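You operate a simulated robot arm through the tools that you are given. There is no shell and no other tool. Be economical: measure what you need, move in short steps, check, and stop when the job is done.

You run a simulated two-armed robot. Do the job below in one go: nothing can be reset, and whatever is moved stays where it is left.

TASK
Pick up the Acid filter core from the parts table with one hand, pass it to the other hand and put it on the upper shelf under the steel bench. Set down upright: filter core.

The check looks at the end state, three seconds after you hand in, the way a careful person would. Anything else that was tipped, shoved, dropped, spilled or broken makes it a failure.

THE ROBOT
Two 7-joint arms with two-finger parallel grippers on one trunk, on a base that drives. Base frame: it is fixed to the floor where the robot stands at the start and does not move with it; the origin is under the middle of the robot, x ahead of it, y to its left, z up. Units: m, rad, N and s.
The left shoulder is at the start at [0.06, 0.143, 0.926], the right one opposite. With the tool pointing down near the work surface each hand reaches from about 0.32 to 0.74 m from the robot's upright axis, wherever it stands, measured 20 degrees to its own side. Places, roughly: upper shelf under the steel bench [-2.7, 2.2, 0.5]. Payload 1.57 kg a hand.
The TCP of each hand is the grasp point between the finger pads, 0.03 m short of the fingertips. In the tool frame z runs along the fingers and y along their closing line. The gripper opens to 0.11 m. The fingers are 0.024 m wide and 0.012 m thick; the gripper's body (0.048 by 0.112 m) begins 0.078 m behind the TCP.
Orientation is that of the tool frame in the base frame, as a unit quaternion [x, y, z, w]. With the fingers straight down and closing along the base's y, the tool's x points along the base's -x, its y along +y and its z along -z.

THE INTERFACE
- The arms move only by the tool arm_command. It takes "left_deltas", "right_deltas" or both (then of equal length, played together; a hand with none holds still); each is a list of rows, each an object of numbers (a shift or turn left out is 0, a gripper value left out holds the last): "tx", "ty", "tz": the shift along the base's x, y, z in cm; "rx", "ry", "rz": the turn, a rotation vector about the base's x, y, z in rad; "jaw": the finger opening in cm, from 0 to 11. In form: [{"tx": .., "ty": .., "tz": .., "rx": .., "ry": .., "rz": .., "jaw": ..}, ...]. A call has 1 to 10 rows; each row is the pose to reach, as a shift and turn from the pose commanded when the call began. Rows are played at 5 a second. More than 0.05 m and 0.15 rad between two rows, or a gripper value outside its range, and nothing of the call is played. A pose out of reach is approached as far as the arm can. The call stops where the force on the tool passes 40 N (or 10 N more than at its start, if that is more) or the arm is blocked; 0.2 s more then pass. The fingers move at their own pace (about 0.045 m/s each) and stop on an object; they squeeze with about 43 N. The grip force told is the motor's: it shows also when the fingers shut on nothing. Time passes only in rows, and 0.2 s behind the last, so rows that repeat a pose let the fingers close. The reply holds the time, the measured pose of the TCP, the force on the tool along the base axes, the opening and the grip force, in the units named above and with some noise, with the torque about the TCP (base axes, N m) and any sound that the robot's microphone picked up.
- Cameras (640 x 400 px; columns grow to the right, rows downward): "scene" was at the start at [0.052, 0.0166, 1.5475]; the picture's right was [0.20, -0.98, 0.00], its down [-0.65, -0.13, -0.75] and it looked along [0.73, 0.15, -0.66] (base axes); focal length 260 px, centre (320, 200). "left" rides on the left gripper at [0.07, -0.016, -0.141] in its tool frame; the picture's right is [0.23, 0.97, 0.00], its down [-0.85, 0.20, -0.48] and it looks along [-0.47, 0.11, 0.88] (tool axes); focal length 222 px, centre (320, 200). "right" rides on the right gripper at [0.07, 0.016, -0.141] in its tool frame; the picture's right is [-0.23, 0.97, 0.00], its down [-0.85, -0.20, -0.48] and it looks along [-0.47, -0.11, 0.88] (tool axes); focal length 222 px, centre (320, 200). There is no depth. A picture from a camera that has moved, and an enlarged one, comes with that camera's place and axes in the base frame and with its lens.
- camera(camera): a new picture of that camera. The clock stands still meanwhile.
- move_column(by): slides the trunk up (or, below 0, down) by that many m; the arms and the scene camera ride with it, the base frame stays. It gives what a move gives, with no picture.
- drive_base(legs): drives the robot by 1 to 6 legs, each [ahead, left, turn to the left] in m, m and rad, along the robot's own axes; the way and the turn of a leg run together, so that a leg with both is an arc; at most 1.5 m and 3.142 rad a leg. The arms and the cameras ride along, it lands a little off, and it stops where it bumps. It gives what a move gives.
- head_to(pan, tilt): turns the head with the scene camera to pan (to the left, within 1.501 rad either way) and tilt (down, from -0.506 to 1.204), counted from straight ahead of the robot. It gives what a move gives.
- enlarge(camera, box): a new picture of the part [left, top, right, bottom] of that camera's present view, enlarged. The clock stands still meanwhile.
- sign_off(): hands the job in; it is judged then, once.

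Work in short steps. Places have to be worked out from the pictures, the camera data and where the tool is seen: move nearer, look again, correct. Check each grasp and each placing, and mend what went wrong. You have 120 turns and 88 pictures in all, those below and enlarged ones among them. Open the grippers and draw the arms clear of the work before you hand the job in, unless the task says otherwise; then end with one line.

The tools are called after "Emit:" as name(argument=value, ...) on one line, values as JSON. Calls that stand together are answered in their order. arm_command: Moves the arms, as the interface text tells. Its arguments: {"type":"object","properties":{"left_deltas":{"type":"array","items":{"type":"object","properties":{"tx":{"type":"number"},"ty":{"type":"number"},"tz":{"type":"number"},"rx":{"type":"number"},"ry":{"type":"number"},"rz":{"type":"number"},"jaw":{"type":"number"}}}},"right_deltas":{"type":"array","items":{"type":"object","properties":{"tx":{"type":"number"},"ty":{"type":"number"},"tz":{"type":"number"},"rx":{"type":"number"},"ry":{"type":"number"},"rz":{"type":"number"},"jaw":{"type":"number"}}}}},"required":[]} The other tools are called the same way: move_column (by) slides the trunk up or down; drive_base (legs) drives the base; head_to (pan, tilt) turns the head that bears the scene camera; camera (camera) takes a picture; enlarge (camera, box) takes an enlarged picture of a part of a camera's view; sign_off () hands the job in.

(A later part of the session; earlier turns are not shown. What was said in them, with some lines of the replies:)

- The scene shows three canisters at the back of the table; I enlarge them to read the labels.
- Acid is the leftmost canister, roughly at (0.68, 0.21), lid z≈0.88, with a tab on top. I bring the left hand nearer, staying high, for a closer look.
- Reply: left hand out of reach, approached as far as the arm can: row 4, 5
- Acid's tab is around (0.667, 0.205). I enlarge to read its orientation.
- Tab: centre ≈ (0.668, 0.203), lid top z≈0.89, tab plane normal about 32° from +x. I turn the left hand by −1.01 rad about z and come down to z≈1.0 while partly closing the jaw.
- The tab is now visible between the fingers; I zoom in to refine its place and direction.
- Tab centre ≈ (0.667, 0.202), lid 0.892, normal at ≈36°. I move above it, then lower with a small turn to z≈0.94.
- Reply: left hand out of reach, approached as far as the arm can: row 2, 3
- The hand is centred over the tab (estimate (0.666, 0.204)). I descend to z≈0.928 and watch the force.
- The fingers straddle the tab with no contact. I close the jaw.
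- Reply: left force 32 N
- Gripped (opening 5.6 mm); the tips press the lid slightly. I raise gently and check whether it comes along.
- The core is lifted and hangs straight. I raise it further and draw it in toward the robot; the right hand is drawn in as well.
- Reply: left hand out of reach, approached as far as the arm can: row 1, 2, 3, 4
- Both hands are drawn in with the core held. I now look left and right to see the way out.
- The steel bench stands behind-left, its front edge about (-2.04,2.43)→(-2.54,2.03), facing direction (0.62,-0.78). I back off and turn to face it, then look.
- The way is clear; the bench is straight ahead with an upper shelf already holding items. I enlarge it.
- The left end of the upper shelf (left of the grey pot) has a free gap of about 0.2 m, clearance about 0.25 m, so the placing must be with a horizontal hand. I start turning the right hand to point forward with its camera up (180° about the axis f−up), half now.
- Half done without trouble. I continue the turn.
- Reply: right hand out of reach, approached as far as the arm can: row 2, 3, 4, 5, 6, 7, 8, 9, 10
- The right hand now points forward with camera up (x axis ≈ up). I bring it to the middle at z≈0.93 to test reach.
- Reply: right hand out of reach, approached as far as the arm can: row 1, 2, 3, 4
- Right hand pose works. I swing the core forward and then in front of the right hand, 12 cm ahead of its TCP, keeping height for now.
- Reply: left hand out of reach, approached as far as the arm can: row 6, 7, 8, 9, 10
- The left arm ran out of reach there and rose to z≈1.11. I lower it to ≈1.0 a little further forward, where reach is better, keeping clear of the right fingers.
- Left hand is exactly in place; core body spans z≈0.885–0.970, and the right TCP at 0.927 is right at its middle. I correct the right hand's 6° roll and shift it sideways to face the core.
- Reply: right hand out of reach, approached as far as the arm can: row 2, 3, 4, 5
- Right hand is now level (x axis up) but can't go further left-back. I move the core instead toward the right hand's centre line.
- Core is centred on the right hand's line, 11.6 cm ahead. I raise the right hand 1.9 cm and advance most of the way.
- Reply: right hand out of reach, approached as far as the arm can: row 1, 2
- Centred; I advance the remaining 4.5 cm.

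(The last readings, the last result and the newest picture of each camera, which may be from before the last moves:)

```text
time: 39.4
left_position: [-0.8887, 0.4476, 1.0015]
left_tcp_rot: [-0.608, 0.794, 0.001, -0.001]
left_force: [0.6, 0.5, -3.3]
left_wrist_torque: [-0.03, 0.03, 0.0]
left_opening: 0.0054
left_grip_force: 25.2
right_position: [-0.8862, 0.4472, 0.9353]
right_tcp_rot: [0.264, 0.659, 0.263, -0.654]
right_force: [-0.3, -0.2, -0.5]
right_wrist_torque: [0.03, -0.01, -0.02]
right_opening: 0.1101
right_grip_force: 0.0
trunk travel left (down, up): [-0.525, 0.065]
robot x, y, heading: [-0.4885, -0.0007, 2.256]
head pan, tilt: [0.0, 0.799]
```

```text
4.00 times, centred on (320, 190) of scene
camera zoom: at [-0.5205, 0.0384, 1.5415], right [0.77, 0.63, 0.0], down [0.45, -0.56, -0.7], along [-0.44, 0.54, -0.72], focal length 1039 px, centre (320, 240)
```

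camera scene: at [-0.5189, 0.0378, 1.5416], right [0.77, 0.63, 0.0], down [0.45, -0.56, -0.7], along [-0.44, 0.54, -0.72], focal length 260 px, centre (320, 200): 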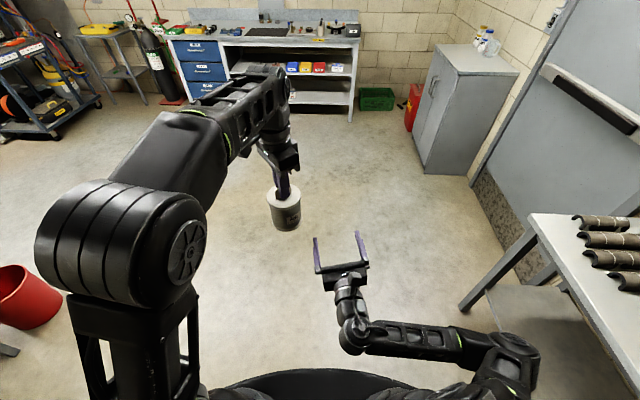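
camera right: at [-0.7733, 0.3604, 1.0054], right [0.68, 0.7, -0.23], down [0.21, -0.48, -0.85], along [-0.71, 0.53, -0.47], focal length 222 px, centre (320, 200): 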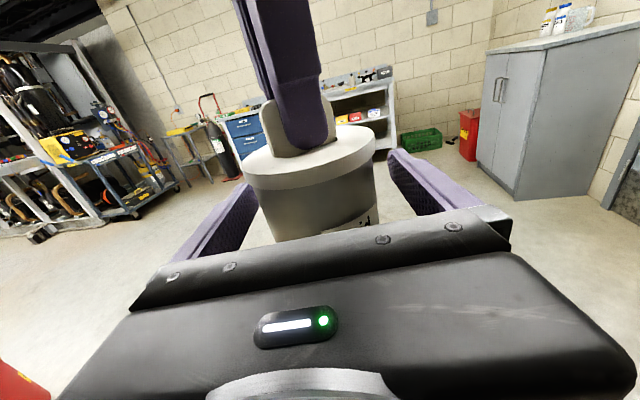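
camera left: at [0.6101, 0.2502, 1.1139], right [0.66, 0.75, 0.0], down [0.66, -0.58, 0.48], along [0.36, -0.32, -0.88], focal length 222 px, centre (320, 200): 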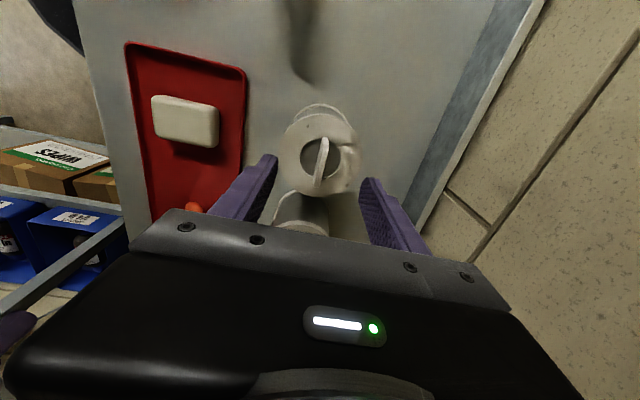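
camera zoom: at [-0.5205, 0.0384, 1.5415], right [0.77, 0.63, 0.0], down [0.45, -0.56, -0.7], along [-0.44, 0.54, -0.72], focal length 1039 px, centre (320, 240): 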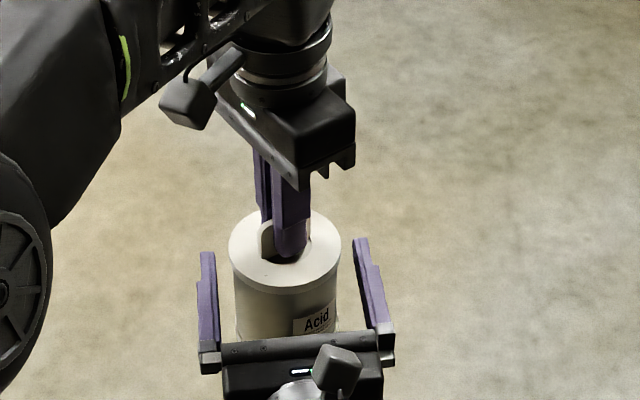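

The core sits between the right fingers. I close the right jaw on it.

Emit:
arm_command(right_deltas=[{"jaw": 9.5}, {"jaw": 9}, {"jaw": 8.6}, {"jaw": 8.2}, {"jaw": 8}, {"jaw": 8}])

```text
time: 40.8
left_position: [-0.8876, 0.446, 1.0008]
left_tcp_rot: [-0.608, 0.794, 0.001, 0.001]
left_force: [3.7, 2.6, -2.9]
left_wrist_torque: [0.54, -0.31, 0.05]
left_opening: 0.0056
left_grip_force: 26.0
right_position: [-0.8866, 0.4463, 0.9365]
right_tcp_rot: [0.263, 0.658, 0.263, -0.655]
right_force: [-4.4, -1.8, -0.3]
right_wrist_torque: [-0.36, 0.04, 0.03]
right_opening: 0.0848
right_grip_force: 39.5
trunk travel left (down, up): [-0.525, 0.065]
robot x, y, heading: [-0.486, -0.0007, 2.257]
head pan, tilt: [0.0, 0.799]
```

Right hand grips at 8.5 cm with ~40 N. I now open the left gripper slightly and check.

Emit:
arm_command(left_deltas=[{"jaw": 0}, {"jaw": 2}, {"jaw": 4}, {"jaw": 4}, {"jaw": 4}], right_deltas=[{"jaw": 7}, {"jaw": 7}, {"jaw": 7}, {"jaw": 7}, {"jaw": 7}])

Emit:
camera(camera="right")

Emit:
camera(camera="left")

```text
time: 42.0
left_position: [-0.8888, 0.4475, 1.0003]
left_tcp_rot: [-0.607, 0.795, 0.001, -0.001]
left_force: [-0.7, 0.3, 0.6]
left_wrist_torque: [-0.01, 0.01, -0.03]
left_opening: 0.04
left_grip_force: 0.1
right_position: [-0.8859, 0.4463, 0.9351]
right_tcp_rot: [0.264, 0.658, 0.264, -0.654]
right_force: [-0.2, 0.6, -0.5]
right_wrist_torque: [-0.01, 0.01, -0.01]
right_opening: 0.0846
right_grip_force: 42.7
trunk travel left (down, up): [-0.525, 0.065]
robot x, y, heading: [-0.4897, -0.0023, 2.259]
head pan, tilt: [0.0, 0.799]
```

```text
52 pictures are left
camera right: at [-0.7732, 0.3602, 1.0053], right [0.68, 0.7, -0.23], down [0.21, -0.48, -0.85], along [-0.71, 0.53, -0.47], focal length 222 px, centre (320, 200)
```

right: 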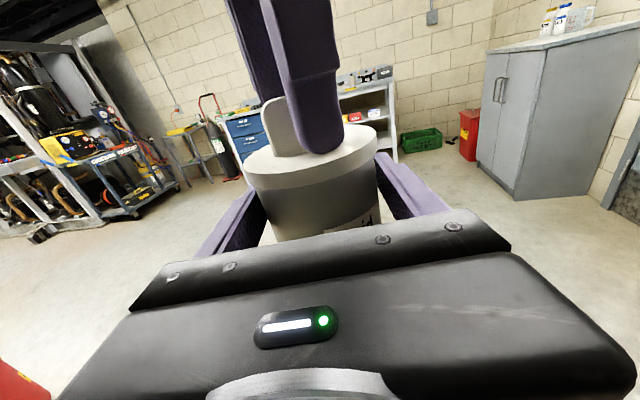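

```text
51 pictures are left
camera left: at [-0.8917, 0.3758, 1.1423], right [-1.0, 0.04, 0.0], down [0.03, 0.88, 0.48], along [0.02, 0.48, -0.88], focal length 222 px, centre (320, 200)
```

left: 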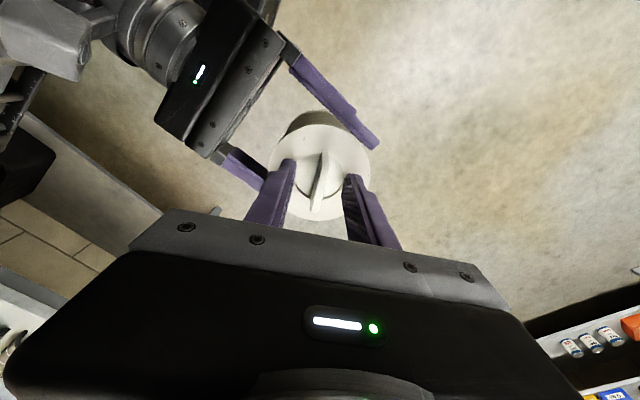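

Core is held by the right hand, left fingers free. I lift the left hand up 5 cm and then draw it away to the left.

Emit:
arm_command(left_deltas=[{"tz": 1.5}, {"tz": 3}, {"tz": 4.5}, {"tz": 5.5}, {"tx": -3.5, "ty": -2.9, "tz": 5.5}, {"tx": -7, "ty": -5.8, "tz": 5.5}, {"tx": -9, "ty": -9, "tz": 5.5}, {"tx": -10, "ty": -13, "tz": 5.5}, {"tx": -11, "ty": -17, "tz": 5.5}, {"tx": -11, "ty": -20, "tz": 5.5}])

Emit:
camera(camera="scene")

```text
time: 44.2
left_position: [-0.9966, 0.2445, 1.0593]
left_tcp_rot: [-0.606, 0.795, 0.0, 0.0]
left_force: [0.3, -0.7, -0.4]
left_wrist_torque: [0.01, 0.0, 0.0]
left_opening: 0.0402
left_grip_force: 0.1
left hand out of reach, approached as far as the arm can: row 2, 3, 4, 5, 6
right_position: [-0.8857, 0.4454, 0.9345]
right_tcp_rot: [0.264, 0.659, 0.263, -0.653]
right_force: [0.4, -0.6, 0.0]
right_wrist_torque: [-0.04, 0.05, 0.02]
right_opening: 0.0846
right_grip_force: 43.1
trunk travel left (down, up): [-0.525, 0.065]
robot x, y, heading: [-0.4907, -0.0017, 2.252]
head pan, tilt: [0.0, 0.799]
```

```text
50 pictures are left
camera scene: at [-0.5201, 0.038, 1.5415], right [0.77, 0.63, 0.0], down [0.45, -0.56, -0.7], along [-0.44, 0.54, -0.72], focal length 260 px, centre (320, 200)
```

scene: 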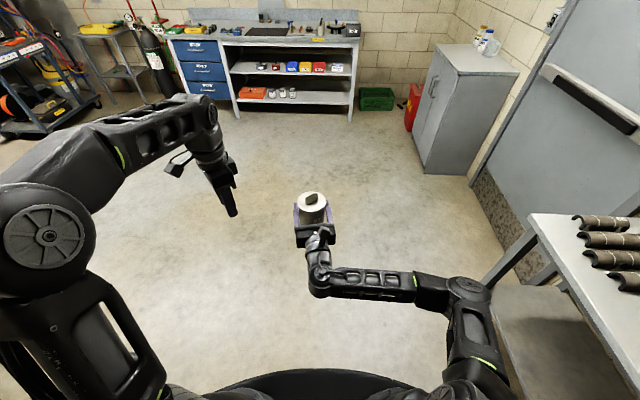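

Handover done: the right hand holds the core upright. I draw the left hand back close to the body, and yaw the right hand so it points straight ahead of the robot.

Emit:
arm_command(left_deltas=[{"tx": 1.5, "ty": -4, "jaw": 2}, {"tx": 3, "ty": -8}, {"tx": 4.5, "ty": -12}, {"tx": 6, "ty": -16}, {"tx": 6, "ty": -17}], right_deltas=[{"rz": -0.03}, {"rz": -0.06}, {"rz": -0.09}, {"rz": -0.122}, {"rz": -0.122}])

Emit:
drive_base(legs=[[0.9, 0.43, 0], [0.9, 0.43, -0.06]])

Emit:
head_to(pan=0.0, tilt=0.6)

Emit:
camera(camera="scene")

Emit:
camera(camera="right")

```text
time: 45.4
left_position: [-0.9365, 0.0751, 1.0573]
left_tcp_rot: [-0.607, 0.794, 0.001, 0.0]
left_force: [0.0, 0.2, 0.4]
left_wrist_torque: [0.01, 0.01, 0.01]
left_opening: 0.0203
left_grip_force: 0.0
right_position: [-0.8852, 0.447, 0.9353]
right_tcp_rot: [0.303, 0.641, 0.303, -0.636]
right_force: [-0.4, 0.6, 0.3]
right_wrist_torque: [-0.05, -0.07, 0.04]
right_opening: 0.0848
right_grip_force: 42.8
trunk travel left (down, up): [-0.525, 0.065]
robot x, y, heading: [-0.4886, 0.0003, 2.258]
head pan, tilt: [0.0, 0.799]
```

```text
time: 55.3
left_position: [-2.7046, 0.9799, 1.0577]
left_tcp_rot: [-0.581, 0.814, 0.0, -0.001]
left_force: [-0.2, 0.3, 0.0]
left_wrist_torque: [0.02, -0.01, 0.01]
left_opening: 0.0198
left_grip_force: 0.0
right_position: [-2.6288, 1.3475, 0.9345]
right_tcp_rot: [0.323, 0.632, 0.322, -0.627]
right_force: [0.1, 0.4, -0.2]
right_wrist_torque: [0.0, -0.01, 0.04]
right_opening: 0.0846
right_grip_force: 42.9
trunk travel left (down, up): [-0.525, 0.065]
robot x, y, heading: [-2.2599, 0.8751, 2.193]
head pan, tilt: [0.0, 0.799]
```

```text
time: 56.0
left_position: [-2.7045, 0.9793, 1.0583]
left_tcp_rot: [-0.582, 0.813, 0.0, -0.001]
left_force: [-0.2, -0.1, 0.0]
left_wrist_torque: [0.02, 0.0, 0.0]
left_opening: 0.02
left_grip_force: 0.0
right_position: [-2.6296, 1.3464, 0.936]
right_tcp_rot: [0.323, 0.632, 0.322, -0.627]
right_force: [-0.2, -0.4, -0.2]
right_wrist_torque: [-0.01, 0.0, 0.01]
right_opening: 0.0846
right_grip_force: 42.7
trunk travel left (down, up): [-0.525, 0.065]
robot x, y, heading: [-2.2636, 0.8753, 2.188]
head pan, tilt: [0.0, 0.6]
```

```text
49 pictures are left
camera scene: at [-2.295, 0.9232, 1.5583], right [0.81, 0.58, 0.0], down [0.33, -0.46, -0.82], along [-0.48, 0.67, -0.57], focal length 260 px, centre (320, 200)
```

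scene: 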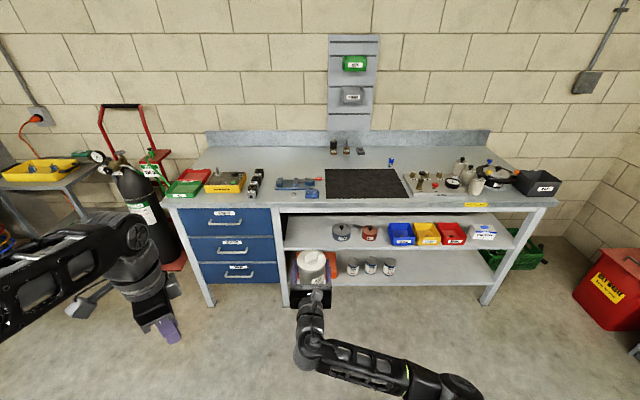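

```text
48 pictures are left
camera right: at [-2.5343, 1.2422, 1.0052], right [0.79, 0.57, -0.23], down [0.12, -0.51, -0.85], along [-0.6, 0.65, -0.47], focal length 222 px, centre (320, 200)
```

right: 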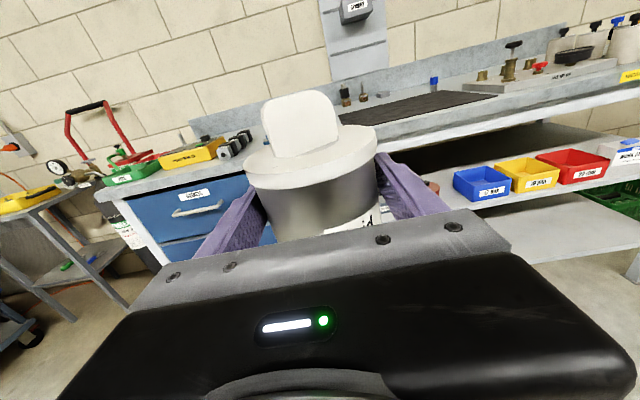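

The bench is squarely ahead. I enlarge the shelf's left end to measure.

Emit:
enlarge(camera="scene", box=[250, 180, 410, 280])

Emit:
enlarge(camera="scene", box=[400, 180, 560, 280])

```text
4.00 times, centred on (330, 230) of scene
camera zoom: at [-2.295, 0.9232, 1.5583], right [0.81, 0.58, 0.0], down [0.33, -0.46, -0.82], along [-0.48, 0.67, -0.57], focal length 1039 px, centre (280, 80)
```

zoom: 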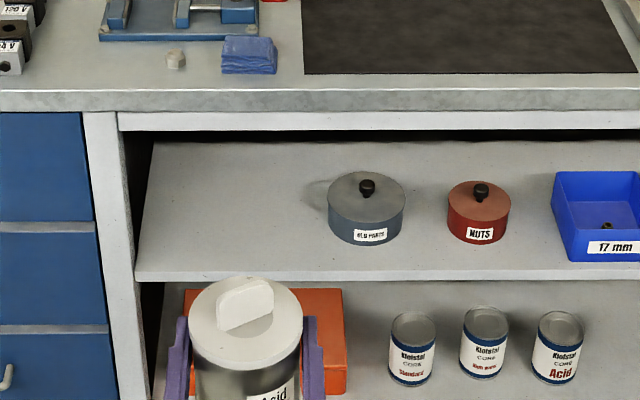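

```text
4.00 times, centred on (480, 230) of scene
camera zoom: at [-2.295, 0.9232, 1.5583], right [0.81, 0.58, 0.0], down [0.33, -0.46, -0.82], along [-0.48, 0.67, -0.57], focal length 1039 px, centre (-320, 80)
```

zoom: 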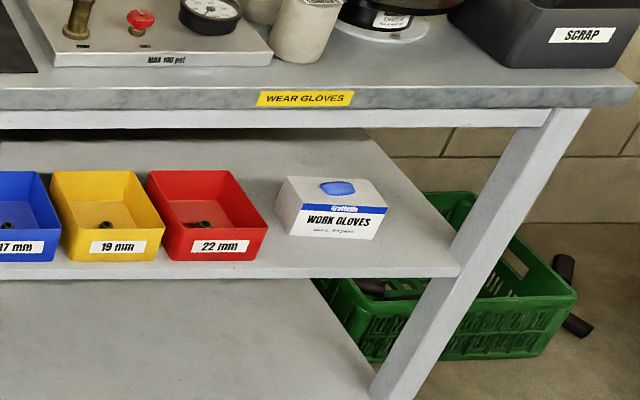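

Free space between the left leg and the grey pot is about 0.2 m wide. Shelf height ≈0.52, opening up to ≈0.77. I lower the trunk so the core will be level with the opening.

Emit:
move_column(by=-0.3)

Emit:
camera(camera="right")

Emit:
camera(camera="scene")

```text
time: 59.0
left_position: [-2.7037, 0.9808, 0.7573]
left_tcp_rot: [-0.582, 0.813, 0.0, -0.001]
left_force: [0.0, 0.3, -0.3]
left_wrist_torque: [0.03, -0.02, 0.03]
left_opening: 0.0202
left_grip_force: 0.1
right_position: [-2.6297, 1.3477, 0.636]
right_tcp_rot: [0.323, 0.631, 0.322, -0.628]
right_force: [0.0, -0.5, 0.3]
right_wrist_torque: [0.0, 0.0, 0.0]
right_opening: 0.0844
right_grip_force: 43.1
trunk travel left (down, up): [-0.225, 0.365]
robot x, y, heading: [-2.2623, 0.873, 2.193]
head pan, tilt: [0.0, 0.6]
```

```text
45 pictures are left
camera right: at [-2.5342, 1.2422, 0.7053], right [0.79, 0.57, -0.23], down [0.12, -0.51, -0.85], along [-0.6, 0.65, -0.47], focal length 222 px, centre (320, 200)
```

right: 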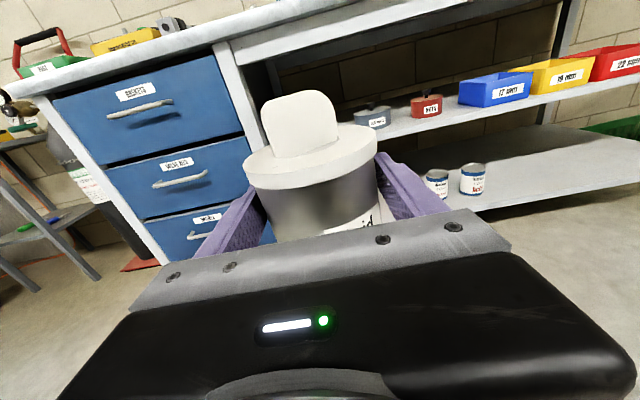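

```text
44 pictures are left
camera scene: at [-2.2949, 0.9231, 1.2584], right [0.81, 0.58, 0.0], down [0.33, -0.46, -0.82], along [-0.48, 0.67, -0.57], focal length 260 px, centre (320, 200)
```

scene: 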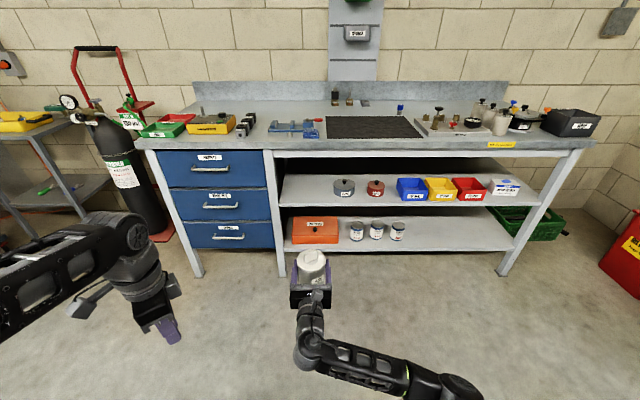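

The scene camera moved straight down 0.3 m, a good baseline; I enlarge to measure the shelf precisely.

Emit:
enlarge(camera="scene", box=[250, 140, 410, 240])

Emit:
enlarge(camera="right", box=[360, 60, 520, 160])

```text
4.00 times, centred on (330, 190) of scene
camera zoom: at [-2.2949, 0.9231, 1.2584], right [0.81, 0.58, 0.0], down [0.33, -0.46, -0.82], along [-0.48, 0.67, -0.57], focal length 1039 px, centre (280, 240)
```

zoom: 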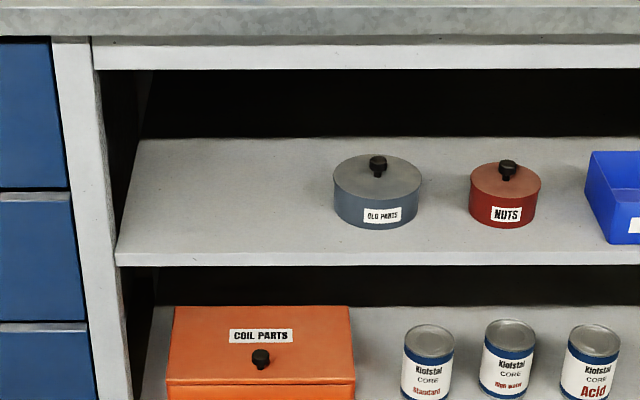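

```text
4.00 times, centred on (440, 110) of right
camera zoom: at [-2.5342, 1.2422, 0.7053], right [0.79, 0.57, -0.23], down [0.12, -0.51, -0.85], along [-0.6, 0.65, -0.47], focal length 888 px, centre (-160, 560)
```

zoom: 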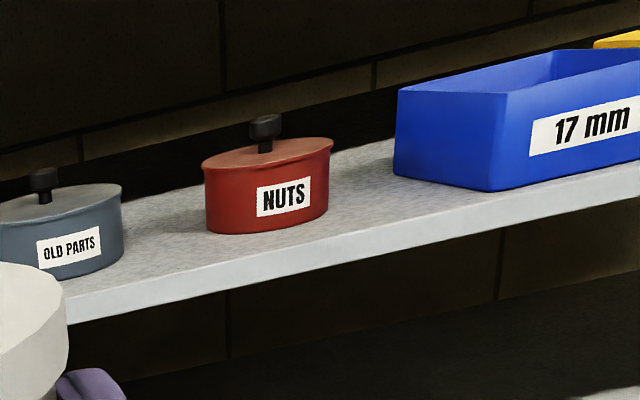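

Shelf top z≈0.521, front edge 1.037 m ahead of the camera; gap lateral −0.20…+0.07 from the camera; underside 0.767. The core's bottom is at ≈0.587, top ≈0.71, so it fits. I drive 0.35 m ahead and 0.045 m left.

Emit:
drive_base(legs=[[0.35, 0.045, 0]])

Emit:
camera(camera="scene")

Emit:
camera(camera="right")

```text
time: 61.4
left_position: [-2.951, 1.242, 0.7575]
left_tcp_rot: [-0.585, 0.811, 0.0, -0.002]
left_force: [-0.6, -0.1, 0.4]
left_wrist_torque: [-0.01, -0.01, -0.02]
left_opening: 0.0199
left_grip_force: 0.0
right_position: [-2.8794, 1.6092, 0.6364]
right_tcp_rot: [0.32, 0.634, 0.32, -0.628]
right_force: [0.1, -0.9, 0.0]
right_wrist_torque: [0.0, -0.02, -0.01]
right_opening: 0.0845
right_grip_force: 43.1
trunk travel left (down, up): [-0.225, 0.365]
robot x, y, heading: [-2.5053, 1.1413, 2.199]
head pan, tilt: [0.0, 0.6]
```

```text
41 pictures are left
camera scene: at [-2.5417, 1.1878, 1.2584], right [0.81, 0.59, 0.0], down [0.33, -0.46, -0.82], along [-0.49, 0.67, -0.57], focal length 260 px, centre (320, 200)
```

scene: 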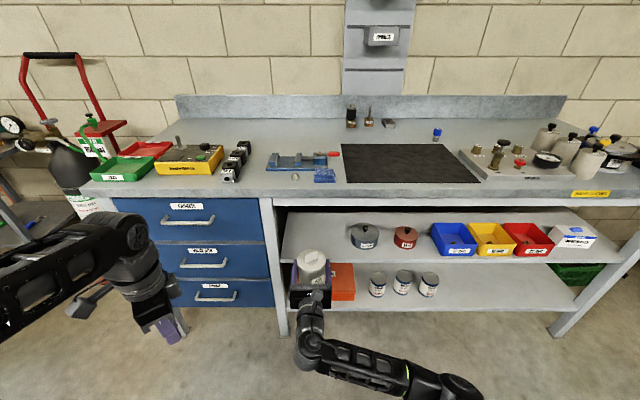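

```text
40 pictures are left
camera right: at [-2.7835, 1.505, 0.7052], right [0.79, 0.58, -0.23], down [0.13, -0.51, -0.85], along [-0.6, 0.64, -0.47], focal length 222 px, centre (320, 200)
```

right: 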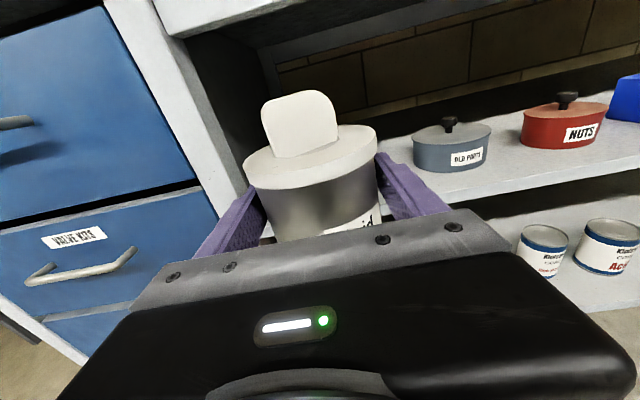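

I re-measure the shelf edge and gap from this nearer place.

Emit:
enlarge(camera="scene", box=[250, 190, 410, 290])

```text
4.00 times, centred on (330, 240) of scene
camera zoom: at [-2.5417, 1.1878, 1.2584], right [0.81, 0.59, 0.0], down [0.33, -0.46, -0.82], along [-0.49, 0.67, -0.57], focal length 1039 px, centre (280, 40)
```

zoom: 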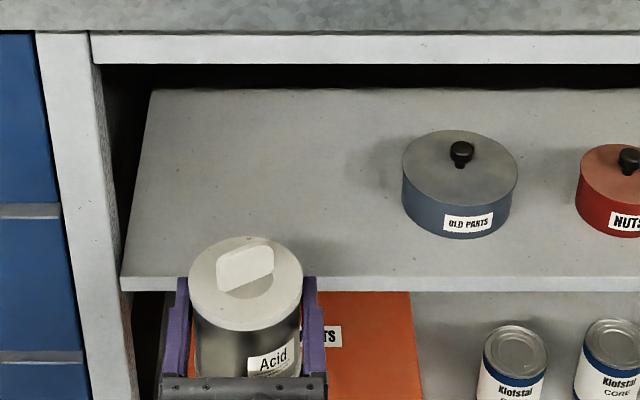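

The core is laterally well within the gap (−0.026 against −0.149…+0.124) and 0.233 m short of its place. I drive ahead 0.13 m and look.

Emit:
drive_base(legs=[[0.13, 0, 0]])

Emit:
camera(camera="right")

Emit:
camera(camera="scene")

```text
time: 62.6
left_position: [-3.0271, 1.3457, 0.7575]
left_tcp_rot: [-0.586, 0.811, 0.0, -0.001]
left_force: [1.3, -0.4, -0.5]
left_wrist_torque: [0.01, 0.04, -0.01]
left_opening: 0.0201
left_grip_force: 0.1
right_position: [-2.9567, 1.7141, 0.6348]
right_tcp_rot: [0.319, 0.634, 0.318, -0.629]
right_force: [0.1, -0.7, 0.1]
right_wrist_torque: [-0.05, 0.03, 0.02]
right_opening: 0.0847
right_grip_force: 43.0
trunk travel left (down, up): [-0.225, 0.365]
robot x, y, heading: [-2.5784, 1.2445, 2.202]
head pan, tilt: [0.0, 0.6]
```

```text
38 pictures are left
camera right: at [-2.8602, 1.6094, 0.7052], right [0.79, 0.58, -0.23], down [0.13, -0.51, -0.85], along [-0.61, 0.64, -0.47], focal length 222 px, centre (320, 200)
```

right: 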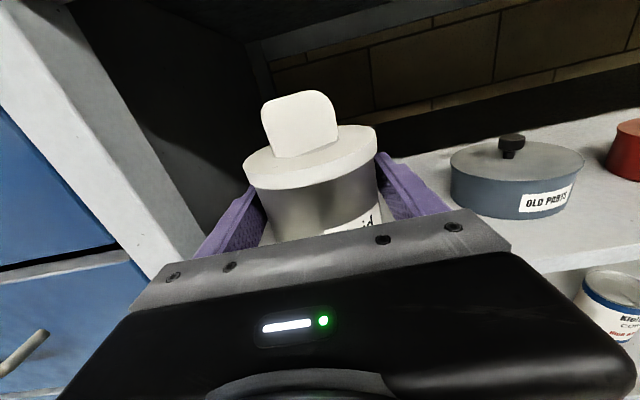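

```text
37 pictures are left
camera scene: at [-2.6181, 1.2924, 1.2584], right [0.81, 0.59, 0.0], down [0.33, -0.46, -0.82], along [-0.49, 0.67, -0.57], focal length 260 px, centre (320, 200)
```

scene: 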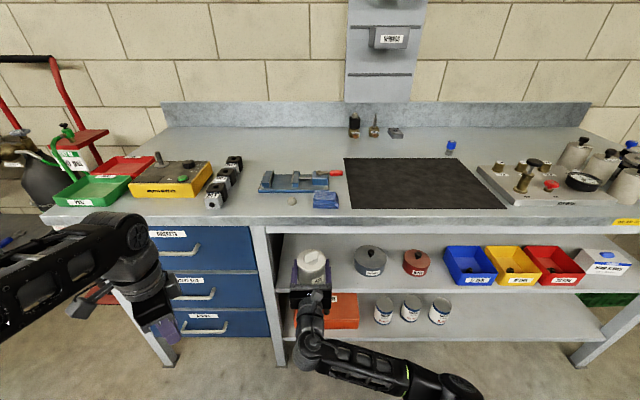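

All clear and upright (tool x axis vertical). I advance the remaining 10 cm with the arm, level.

Emit:
arm_command(right_deltas=[{"tx": -1.5, "ty": 2.1}, {"tx": -3, "ty": 4.2}, {"tx": -4.5, "ty": 6.3}, {"tx": -6, "ty": 8.3}, {"tx": -6, "ty": 8.3}])

Emit:
enlarge(camera="scene", box=[240, 200, 400, 300])

Emit:
camera(camera="right")

```text
time: 63.8
left_position: [-3.027, 1.3451, 0.7575]
left_tcp_rot: [-0.585, 0.811, 0.001, 0.0]
left_force: [-0.2, -0.1, 0.2]
left_wrist_torque: [0.0, -0.03, 0.0]
left_opening: 0.0202
left_grip_force: 0.1
right_position: [-3.0166, 1.7966, 0.6353]
right_tcp_rot: [0.32, 0.633, 0.319, -0.629]
right_force: [0.1, -0.3, -0.2]
right_wrist_torque: [0.0, 0.01, 0.05]
right_opening: 0.0847
right_grip_force: 43.0
trunk travel left (down, up): [-0.225, 0.365]
robot x, y, heading: [-2.5836, 1.2471, 2.2]
head pan, tilt: [0.0, 0.6]
```

```text
4.00 times, centred on (320, 250) of scene
camera zoom: at [-2.6182, 1.2925, 1.2584], right [0.81, 0.59, 0.0], down [0.33, -0.46, -0.82], along [-0.49, 0.67, -0.57], focal length 1039 px, centre (320, 0)
```

zoom: 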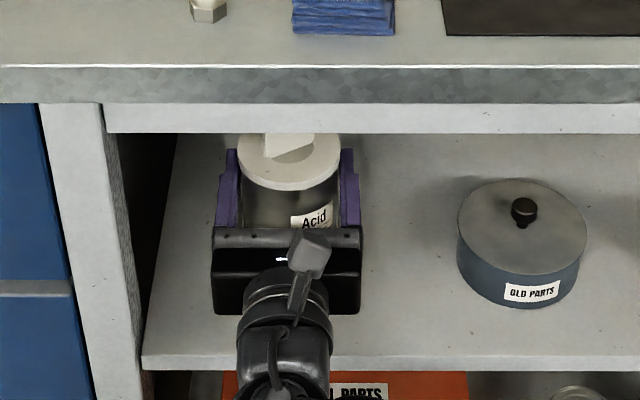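

```text
35 pictures are left
camera right: at [-2.9202, 1.6914, 0.7046], right [0.79, 0.58, -0.23], down [0.13, -0.51, -0.85], along [-0.61, 0.64, -0.47], focal length 222 px, centre (320, 200)
```

right: 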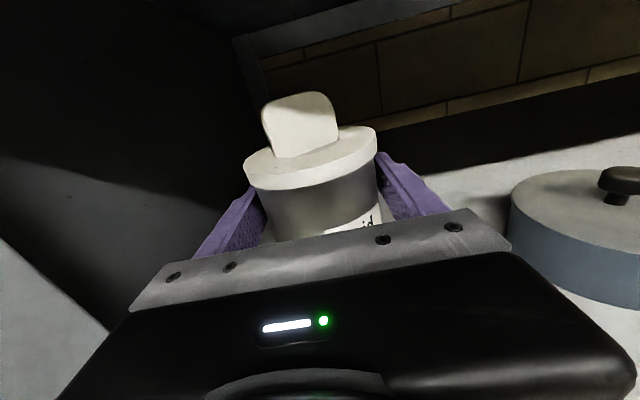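

The core is 10 cm inside the front edge, clear on both sides. I lower 5 cm and check.

Emit:
arm_command(right_deltas=[{"tz": -1.5}, {"tz": -3}, {"tz": -4.5}, {"tz": -5}, {"tz": -5}])

Emit:
enlarge(camera="scene", box=[240, 200, 400, 300])

```text
time: 65.0
left_position: [-3.0264, 1.3457, 0.7596]
left_tcp_rot: [-0.585, 0.811, 0.002, 0.0]
left_force: [0.0, 0.0, 0.8]
left_wrist_torque: [0.0, 0.04, 0.01]
left_opening: 0.0198
left_grip_force: 0.0
right_position: [-3.018, 1.7958, 0.5903]
right_tcp_rot: [-0.318, -0.631, -0.319, 0.632]
right_force: [-7.6, 3.0, 27.6]
right_wrist_torque: [-0.05, 1.03, -0.35]
right_opening: 0.0847
right_grip_force: 43.2
trunk travel left (down, up): [-0.225, 0.365]
robot x, y, heading: [-2.5846, 1.2459, 2.197]
head pan, tilt: [0.0, 0.6]
```

```text
4.00 times, centred on (320, 250) of scene
camera zoom: at [-2.6169, 1.2906, 1.2587], right [0.81, 0.59, 0.0], down [0.33, -0.46, -0.83], along [-0.49, 0.67, -0.56], focal length 1039 px, centre (320, 0)
```

zoom: 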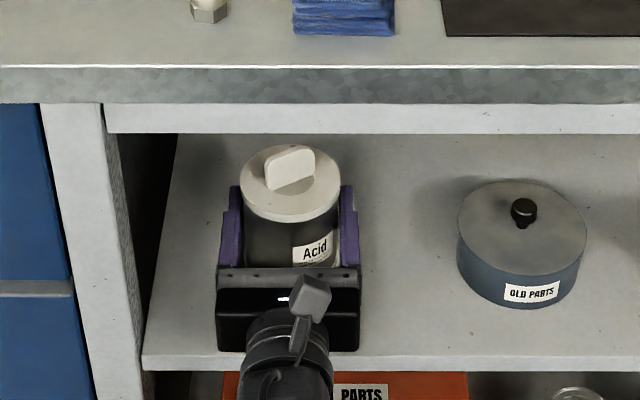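

Contact at TCP z≈0.590 with 28 N; the torque places the contact under the core's bottom rim (forward-left), so it's resting on the shelf. I relieve most of the push and look from the right camera.

Emit:
arm_command(right_deltas=[{"tz": 0.2}, {"tz": 0.4}, {"tz": 0.4}])

Emit:
camera(camera="right")

```text
time: 65.8
left_position: [-3.0264, 1.3451, 0.7582]
left_tcp_rot: [-0.586, 0.81, 0.001, 0.001]
left_force: [-0.6, 0.6, -0.1]
left_wrist_torque: [-0.04, -0.02, 0.0]
left_opening: 0.0199
left_grip_force: 0.1
right_position: [-3.0158, 1.7963, 0.5884]
right_tcp_rot: [0.319, 0.634, 0.319, -0.629]
right_force: [-2.7, 2.2, 9.5]
right_wrist_torque: [0.28, 0.62, -0.04]
right_opening: 0.0845
right_grip_force: 42.9
trunk travel left (down, up): [-0.225, 0.365]
robot x, y, heading: [-2.58, 1.2433, 2.197]
head pan, tilt: [0.0, 0.6]
```

```text
33 pictures are left
camera right: at [-2.9204, 1.6921, 0.6588], right [0.79, 0.58, -0.22], down [0.13, -0.51, -0.85], along [-0.6, 0.64, -0.47], focal length 222 px, centre (320, 200)
```

right: 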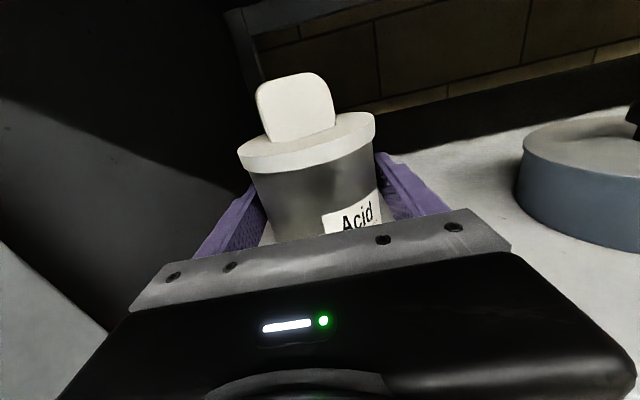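

The core slid up a bit in the grip and rests on the shelf, appearing level. I ease a further 1 mm and open the fingers gently.

Emit:
arm_command(right_deltas=[{"tz": 0.1}, {"tz": 0.15, "jaw": 8.6}, {"tz": 0.15, "jaw": 9}, {"tz": 0.15, "jaw": 9.6}, {"tz": 0.15, "jaw": 10.4}, {"tz": 0.15, "jaw": 11}, {"tz": 0.15, "jaw": 11}])

Emit:
camera(camera="right")

Emit:
enlarge(camera="scene", box=[240, 200, 400, 300])

```text
time: 67.4
left_position: [-3.0276, 1.3466, 0.7574]
left_tcp_rot: [-0.585, 0.811, 0.001, -0.001]
left_force: [-0.5, -0.4, -0.4]
left_wrist_torque: [0.0, -0.02, -0.02]
left_opening: 0.02
left_grip_force: 0.0
right_position: [-3.0166, 1.796, 0.592]
right_tcp_rot: [0.32, 0.634, 0.319, -0.628]
right_force: [0.9, -0.4, 0.3]
right_wrist_torque: [0.01, -0.02, -0.02]
right_opening: 0.1102
right_grip_force: 0.1
trunk travel left (down, up): [-0.225, 0.365]
robot x, y, heading: [-2.5847, 1.2453, 2.197]
head pan, tilt: [0.0, 0.6]
```

```text
32 pictures are left
camera right: at [-2.9203, 1.6923, 0.6608], right [0.79, 0.58, -0.23], down [0.13, -0.51, -0.85], along [-0.61, 0.64, -0.47], focal length 222 px, centre (320, 200)
```

right: 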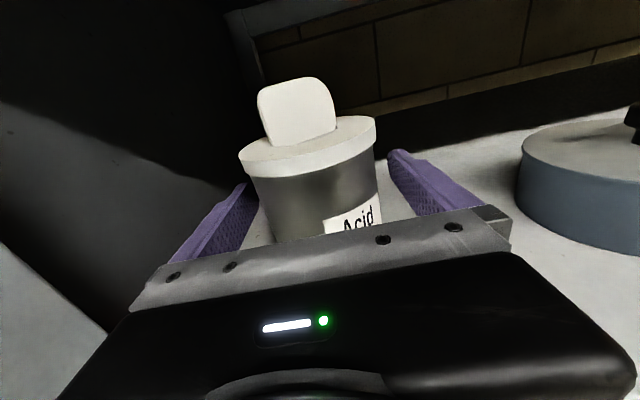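

```text
4.00 times, centred on (320, 250) of scene
camera zoom: at [-2.6181, 1.2924, 1.2584], right [0.81, 0.59, 0.0], down [0.33, -0.46, -0.83], along [-0.49, 0.67, -0.56], focal length 1039 px, centre (320, 0)
```

zoom: 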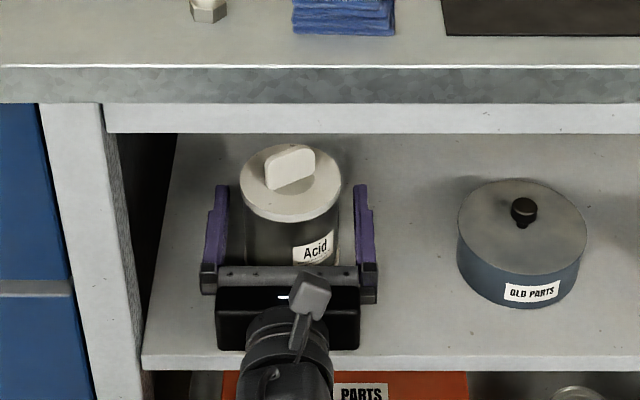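

Released and standing still; both fingers have clearance. I withdraw the hand straight back.

Emit:
arm_command(right_deltas=[{"tx": 1.2, "ty": -1.6}, {"tx": 2.4, "ty": -3.2}, {"tx": 3.6, "ty": -4.9}, {"tx": 4.8, "ty": -6.5}, {"tx": 6, "ty": -8.1}, {"tx": 6, "ty": -8.1}])

Emit:
camera(camera="right")

```text
time: 68.8
left_position: [-3.0263, 1.3456, 0.7568]
left_tcp_rot: [-0.586, 0.81, 0.001, -0.001]
left_force: [0.3, 0.2, -0.4]
left_wrist_torque: [0.01, -0.01, -0.02]
left_opening: 0.0199
left_grip_force: 0.1
right_position: [-2.9557, 1.7151, 0.5909]
right_tcp_rot: [0.32, 0.632, 0.32, -0.629]
right_force: [0.5, -0.6, -0.7]
right_wrist_torque: [0.01, -0.03, 0.0]
right_opening: 0.1099
right_grip_force: 0.1
trunk travel left (down, up): [-0.225, 0.365]
robot x, y, heading: [-2.5818, 1.2448, 2.205]
head pan, tilt: [0.0, 0.6]
```

```text
30 pictures are left
camera right: at [-2.8594, 1.6111, 0.6604], right [0.79, 0.58, -0.23], down [0.13, -0.51, -0.85], along [-0.61, 0.64, -0.47], focal length 222 px, centre (320, 200)
```

right: 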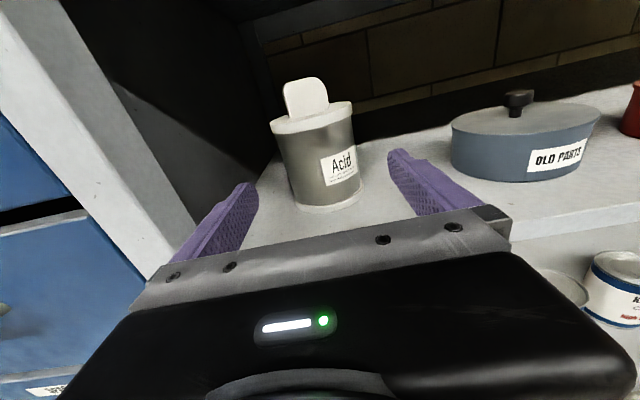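

The core stands upright on the shelf. I drive straight back 0.35 m to bring everything clear and take a last look.

Emit:
drive_base(legs=[[-0.35, 0, 0]])

Emit:
camera(camera="scene")

Emit:
enlarge(camera="scene", box=[250, 140, 410, 240])

```text
time: 71.1
left_position: [-2.822, 1.0659, 0.757]
left_tcp_rot: [-0.584, 0.812, 0.0, 0.001]
left_force: [-0.5, 0.3, 0.5]
left_wrist_torque: [0.01, 0.02, 0.01]
left_opening: 0.0201
left_grip_force: 0.2
right_position: [-2.7489, 1.435, 0.5906]
right_tcp_rot: [0.32, 0.633, 0.32, -0.628]
right_force: [0.0, 0.3, -0.2]
right_wrist_torque: [-0.01, 0.0, 0.02]
right_opening: 0.1099
right_grip_force: 0.0
trunk travel left (down, up): [-0.225, 0.365]
robot x, y, heading: [-2.3789, 0.9667, 2.192]
head pan, tilt: [0.0, 0.6]
```

```text
29 pictures are left
camera scene: at [-2.4134, 1.0111, 1.2584], right [0.81, 0.59, 0.0], down [0.33, -0.46, -0.82], along [-0.48, 0.67, -0.57], focal length 260 px, centre (320, 200)
```

scene: 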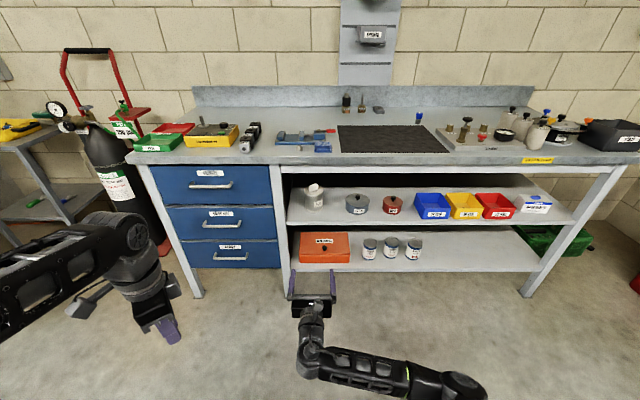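

```text
4.00 times, centred on (330, 190) of scene
camera zoom: at [-2.4134, 1.0111, 1.2584], right [0.81, 0.59, 0.0], down [0.33, -0.46, -0.82], along [-0.48, 0.67, -0.57], focal length 1039 px, centre (280, 240)
```

zoom: 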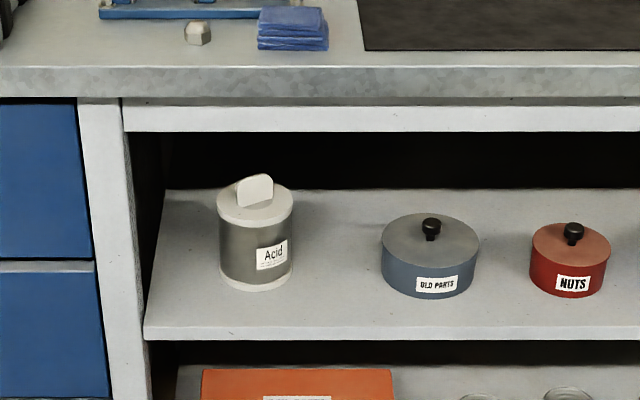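

The Acid core stands upright on the upper shelf, nothing else was disturbed, and both arms are clear with the grippers open (left is open 2 cm and empty). I hand in after opening the left fully.

Emit:
arm_command(left_deltas=[{"jaw": 6}, {"jaw": 11}, {"jaw": 11}, {"jaw": 11}])

Emit:
sign_off()

```text
time: 72.1
left_position: [-2.8223, 1.0653, 0.7581]
left_tcp_rot: [-0.583, 0.812, 0.001, -0.001]
left_force: [0.3, 0.4, -0.3]
left_wrist_torque: [0.01, 0.01, 0.05]
left_opening: 0.1061
left_grip_force: 0.0
right_position: [-2.7495, 1.4365, 0.5911]
right_tcp_rot: [0.32, 0.633, 0.319, -0.629]
right_force: [-0.2, 0.0, 0.5]
right_wrist_torque: [0.02, -0.03, -0.02]
right_opening: 0.1103
right_grip_force: 0.1
trunk travel left (down, up): [-0.225, 0.365]
robot x, y, heading: [-2.3771, 0.9635, 2.197]
head pan, tilt: [0.0, 0.6]
```

```text
The job is handed in.
```

The left hand picked up the Acid filter core and passed it to the right hand, which set it upright at the left end of the upper shelf under the steel bench; nothing else looked disturbed in the last picture.
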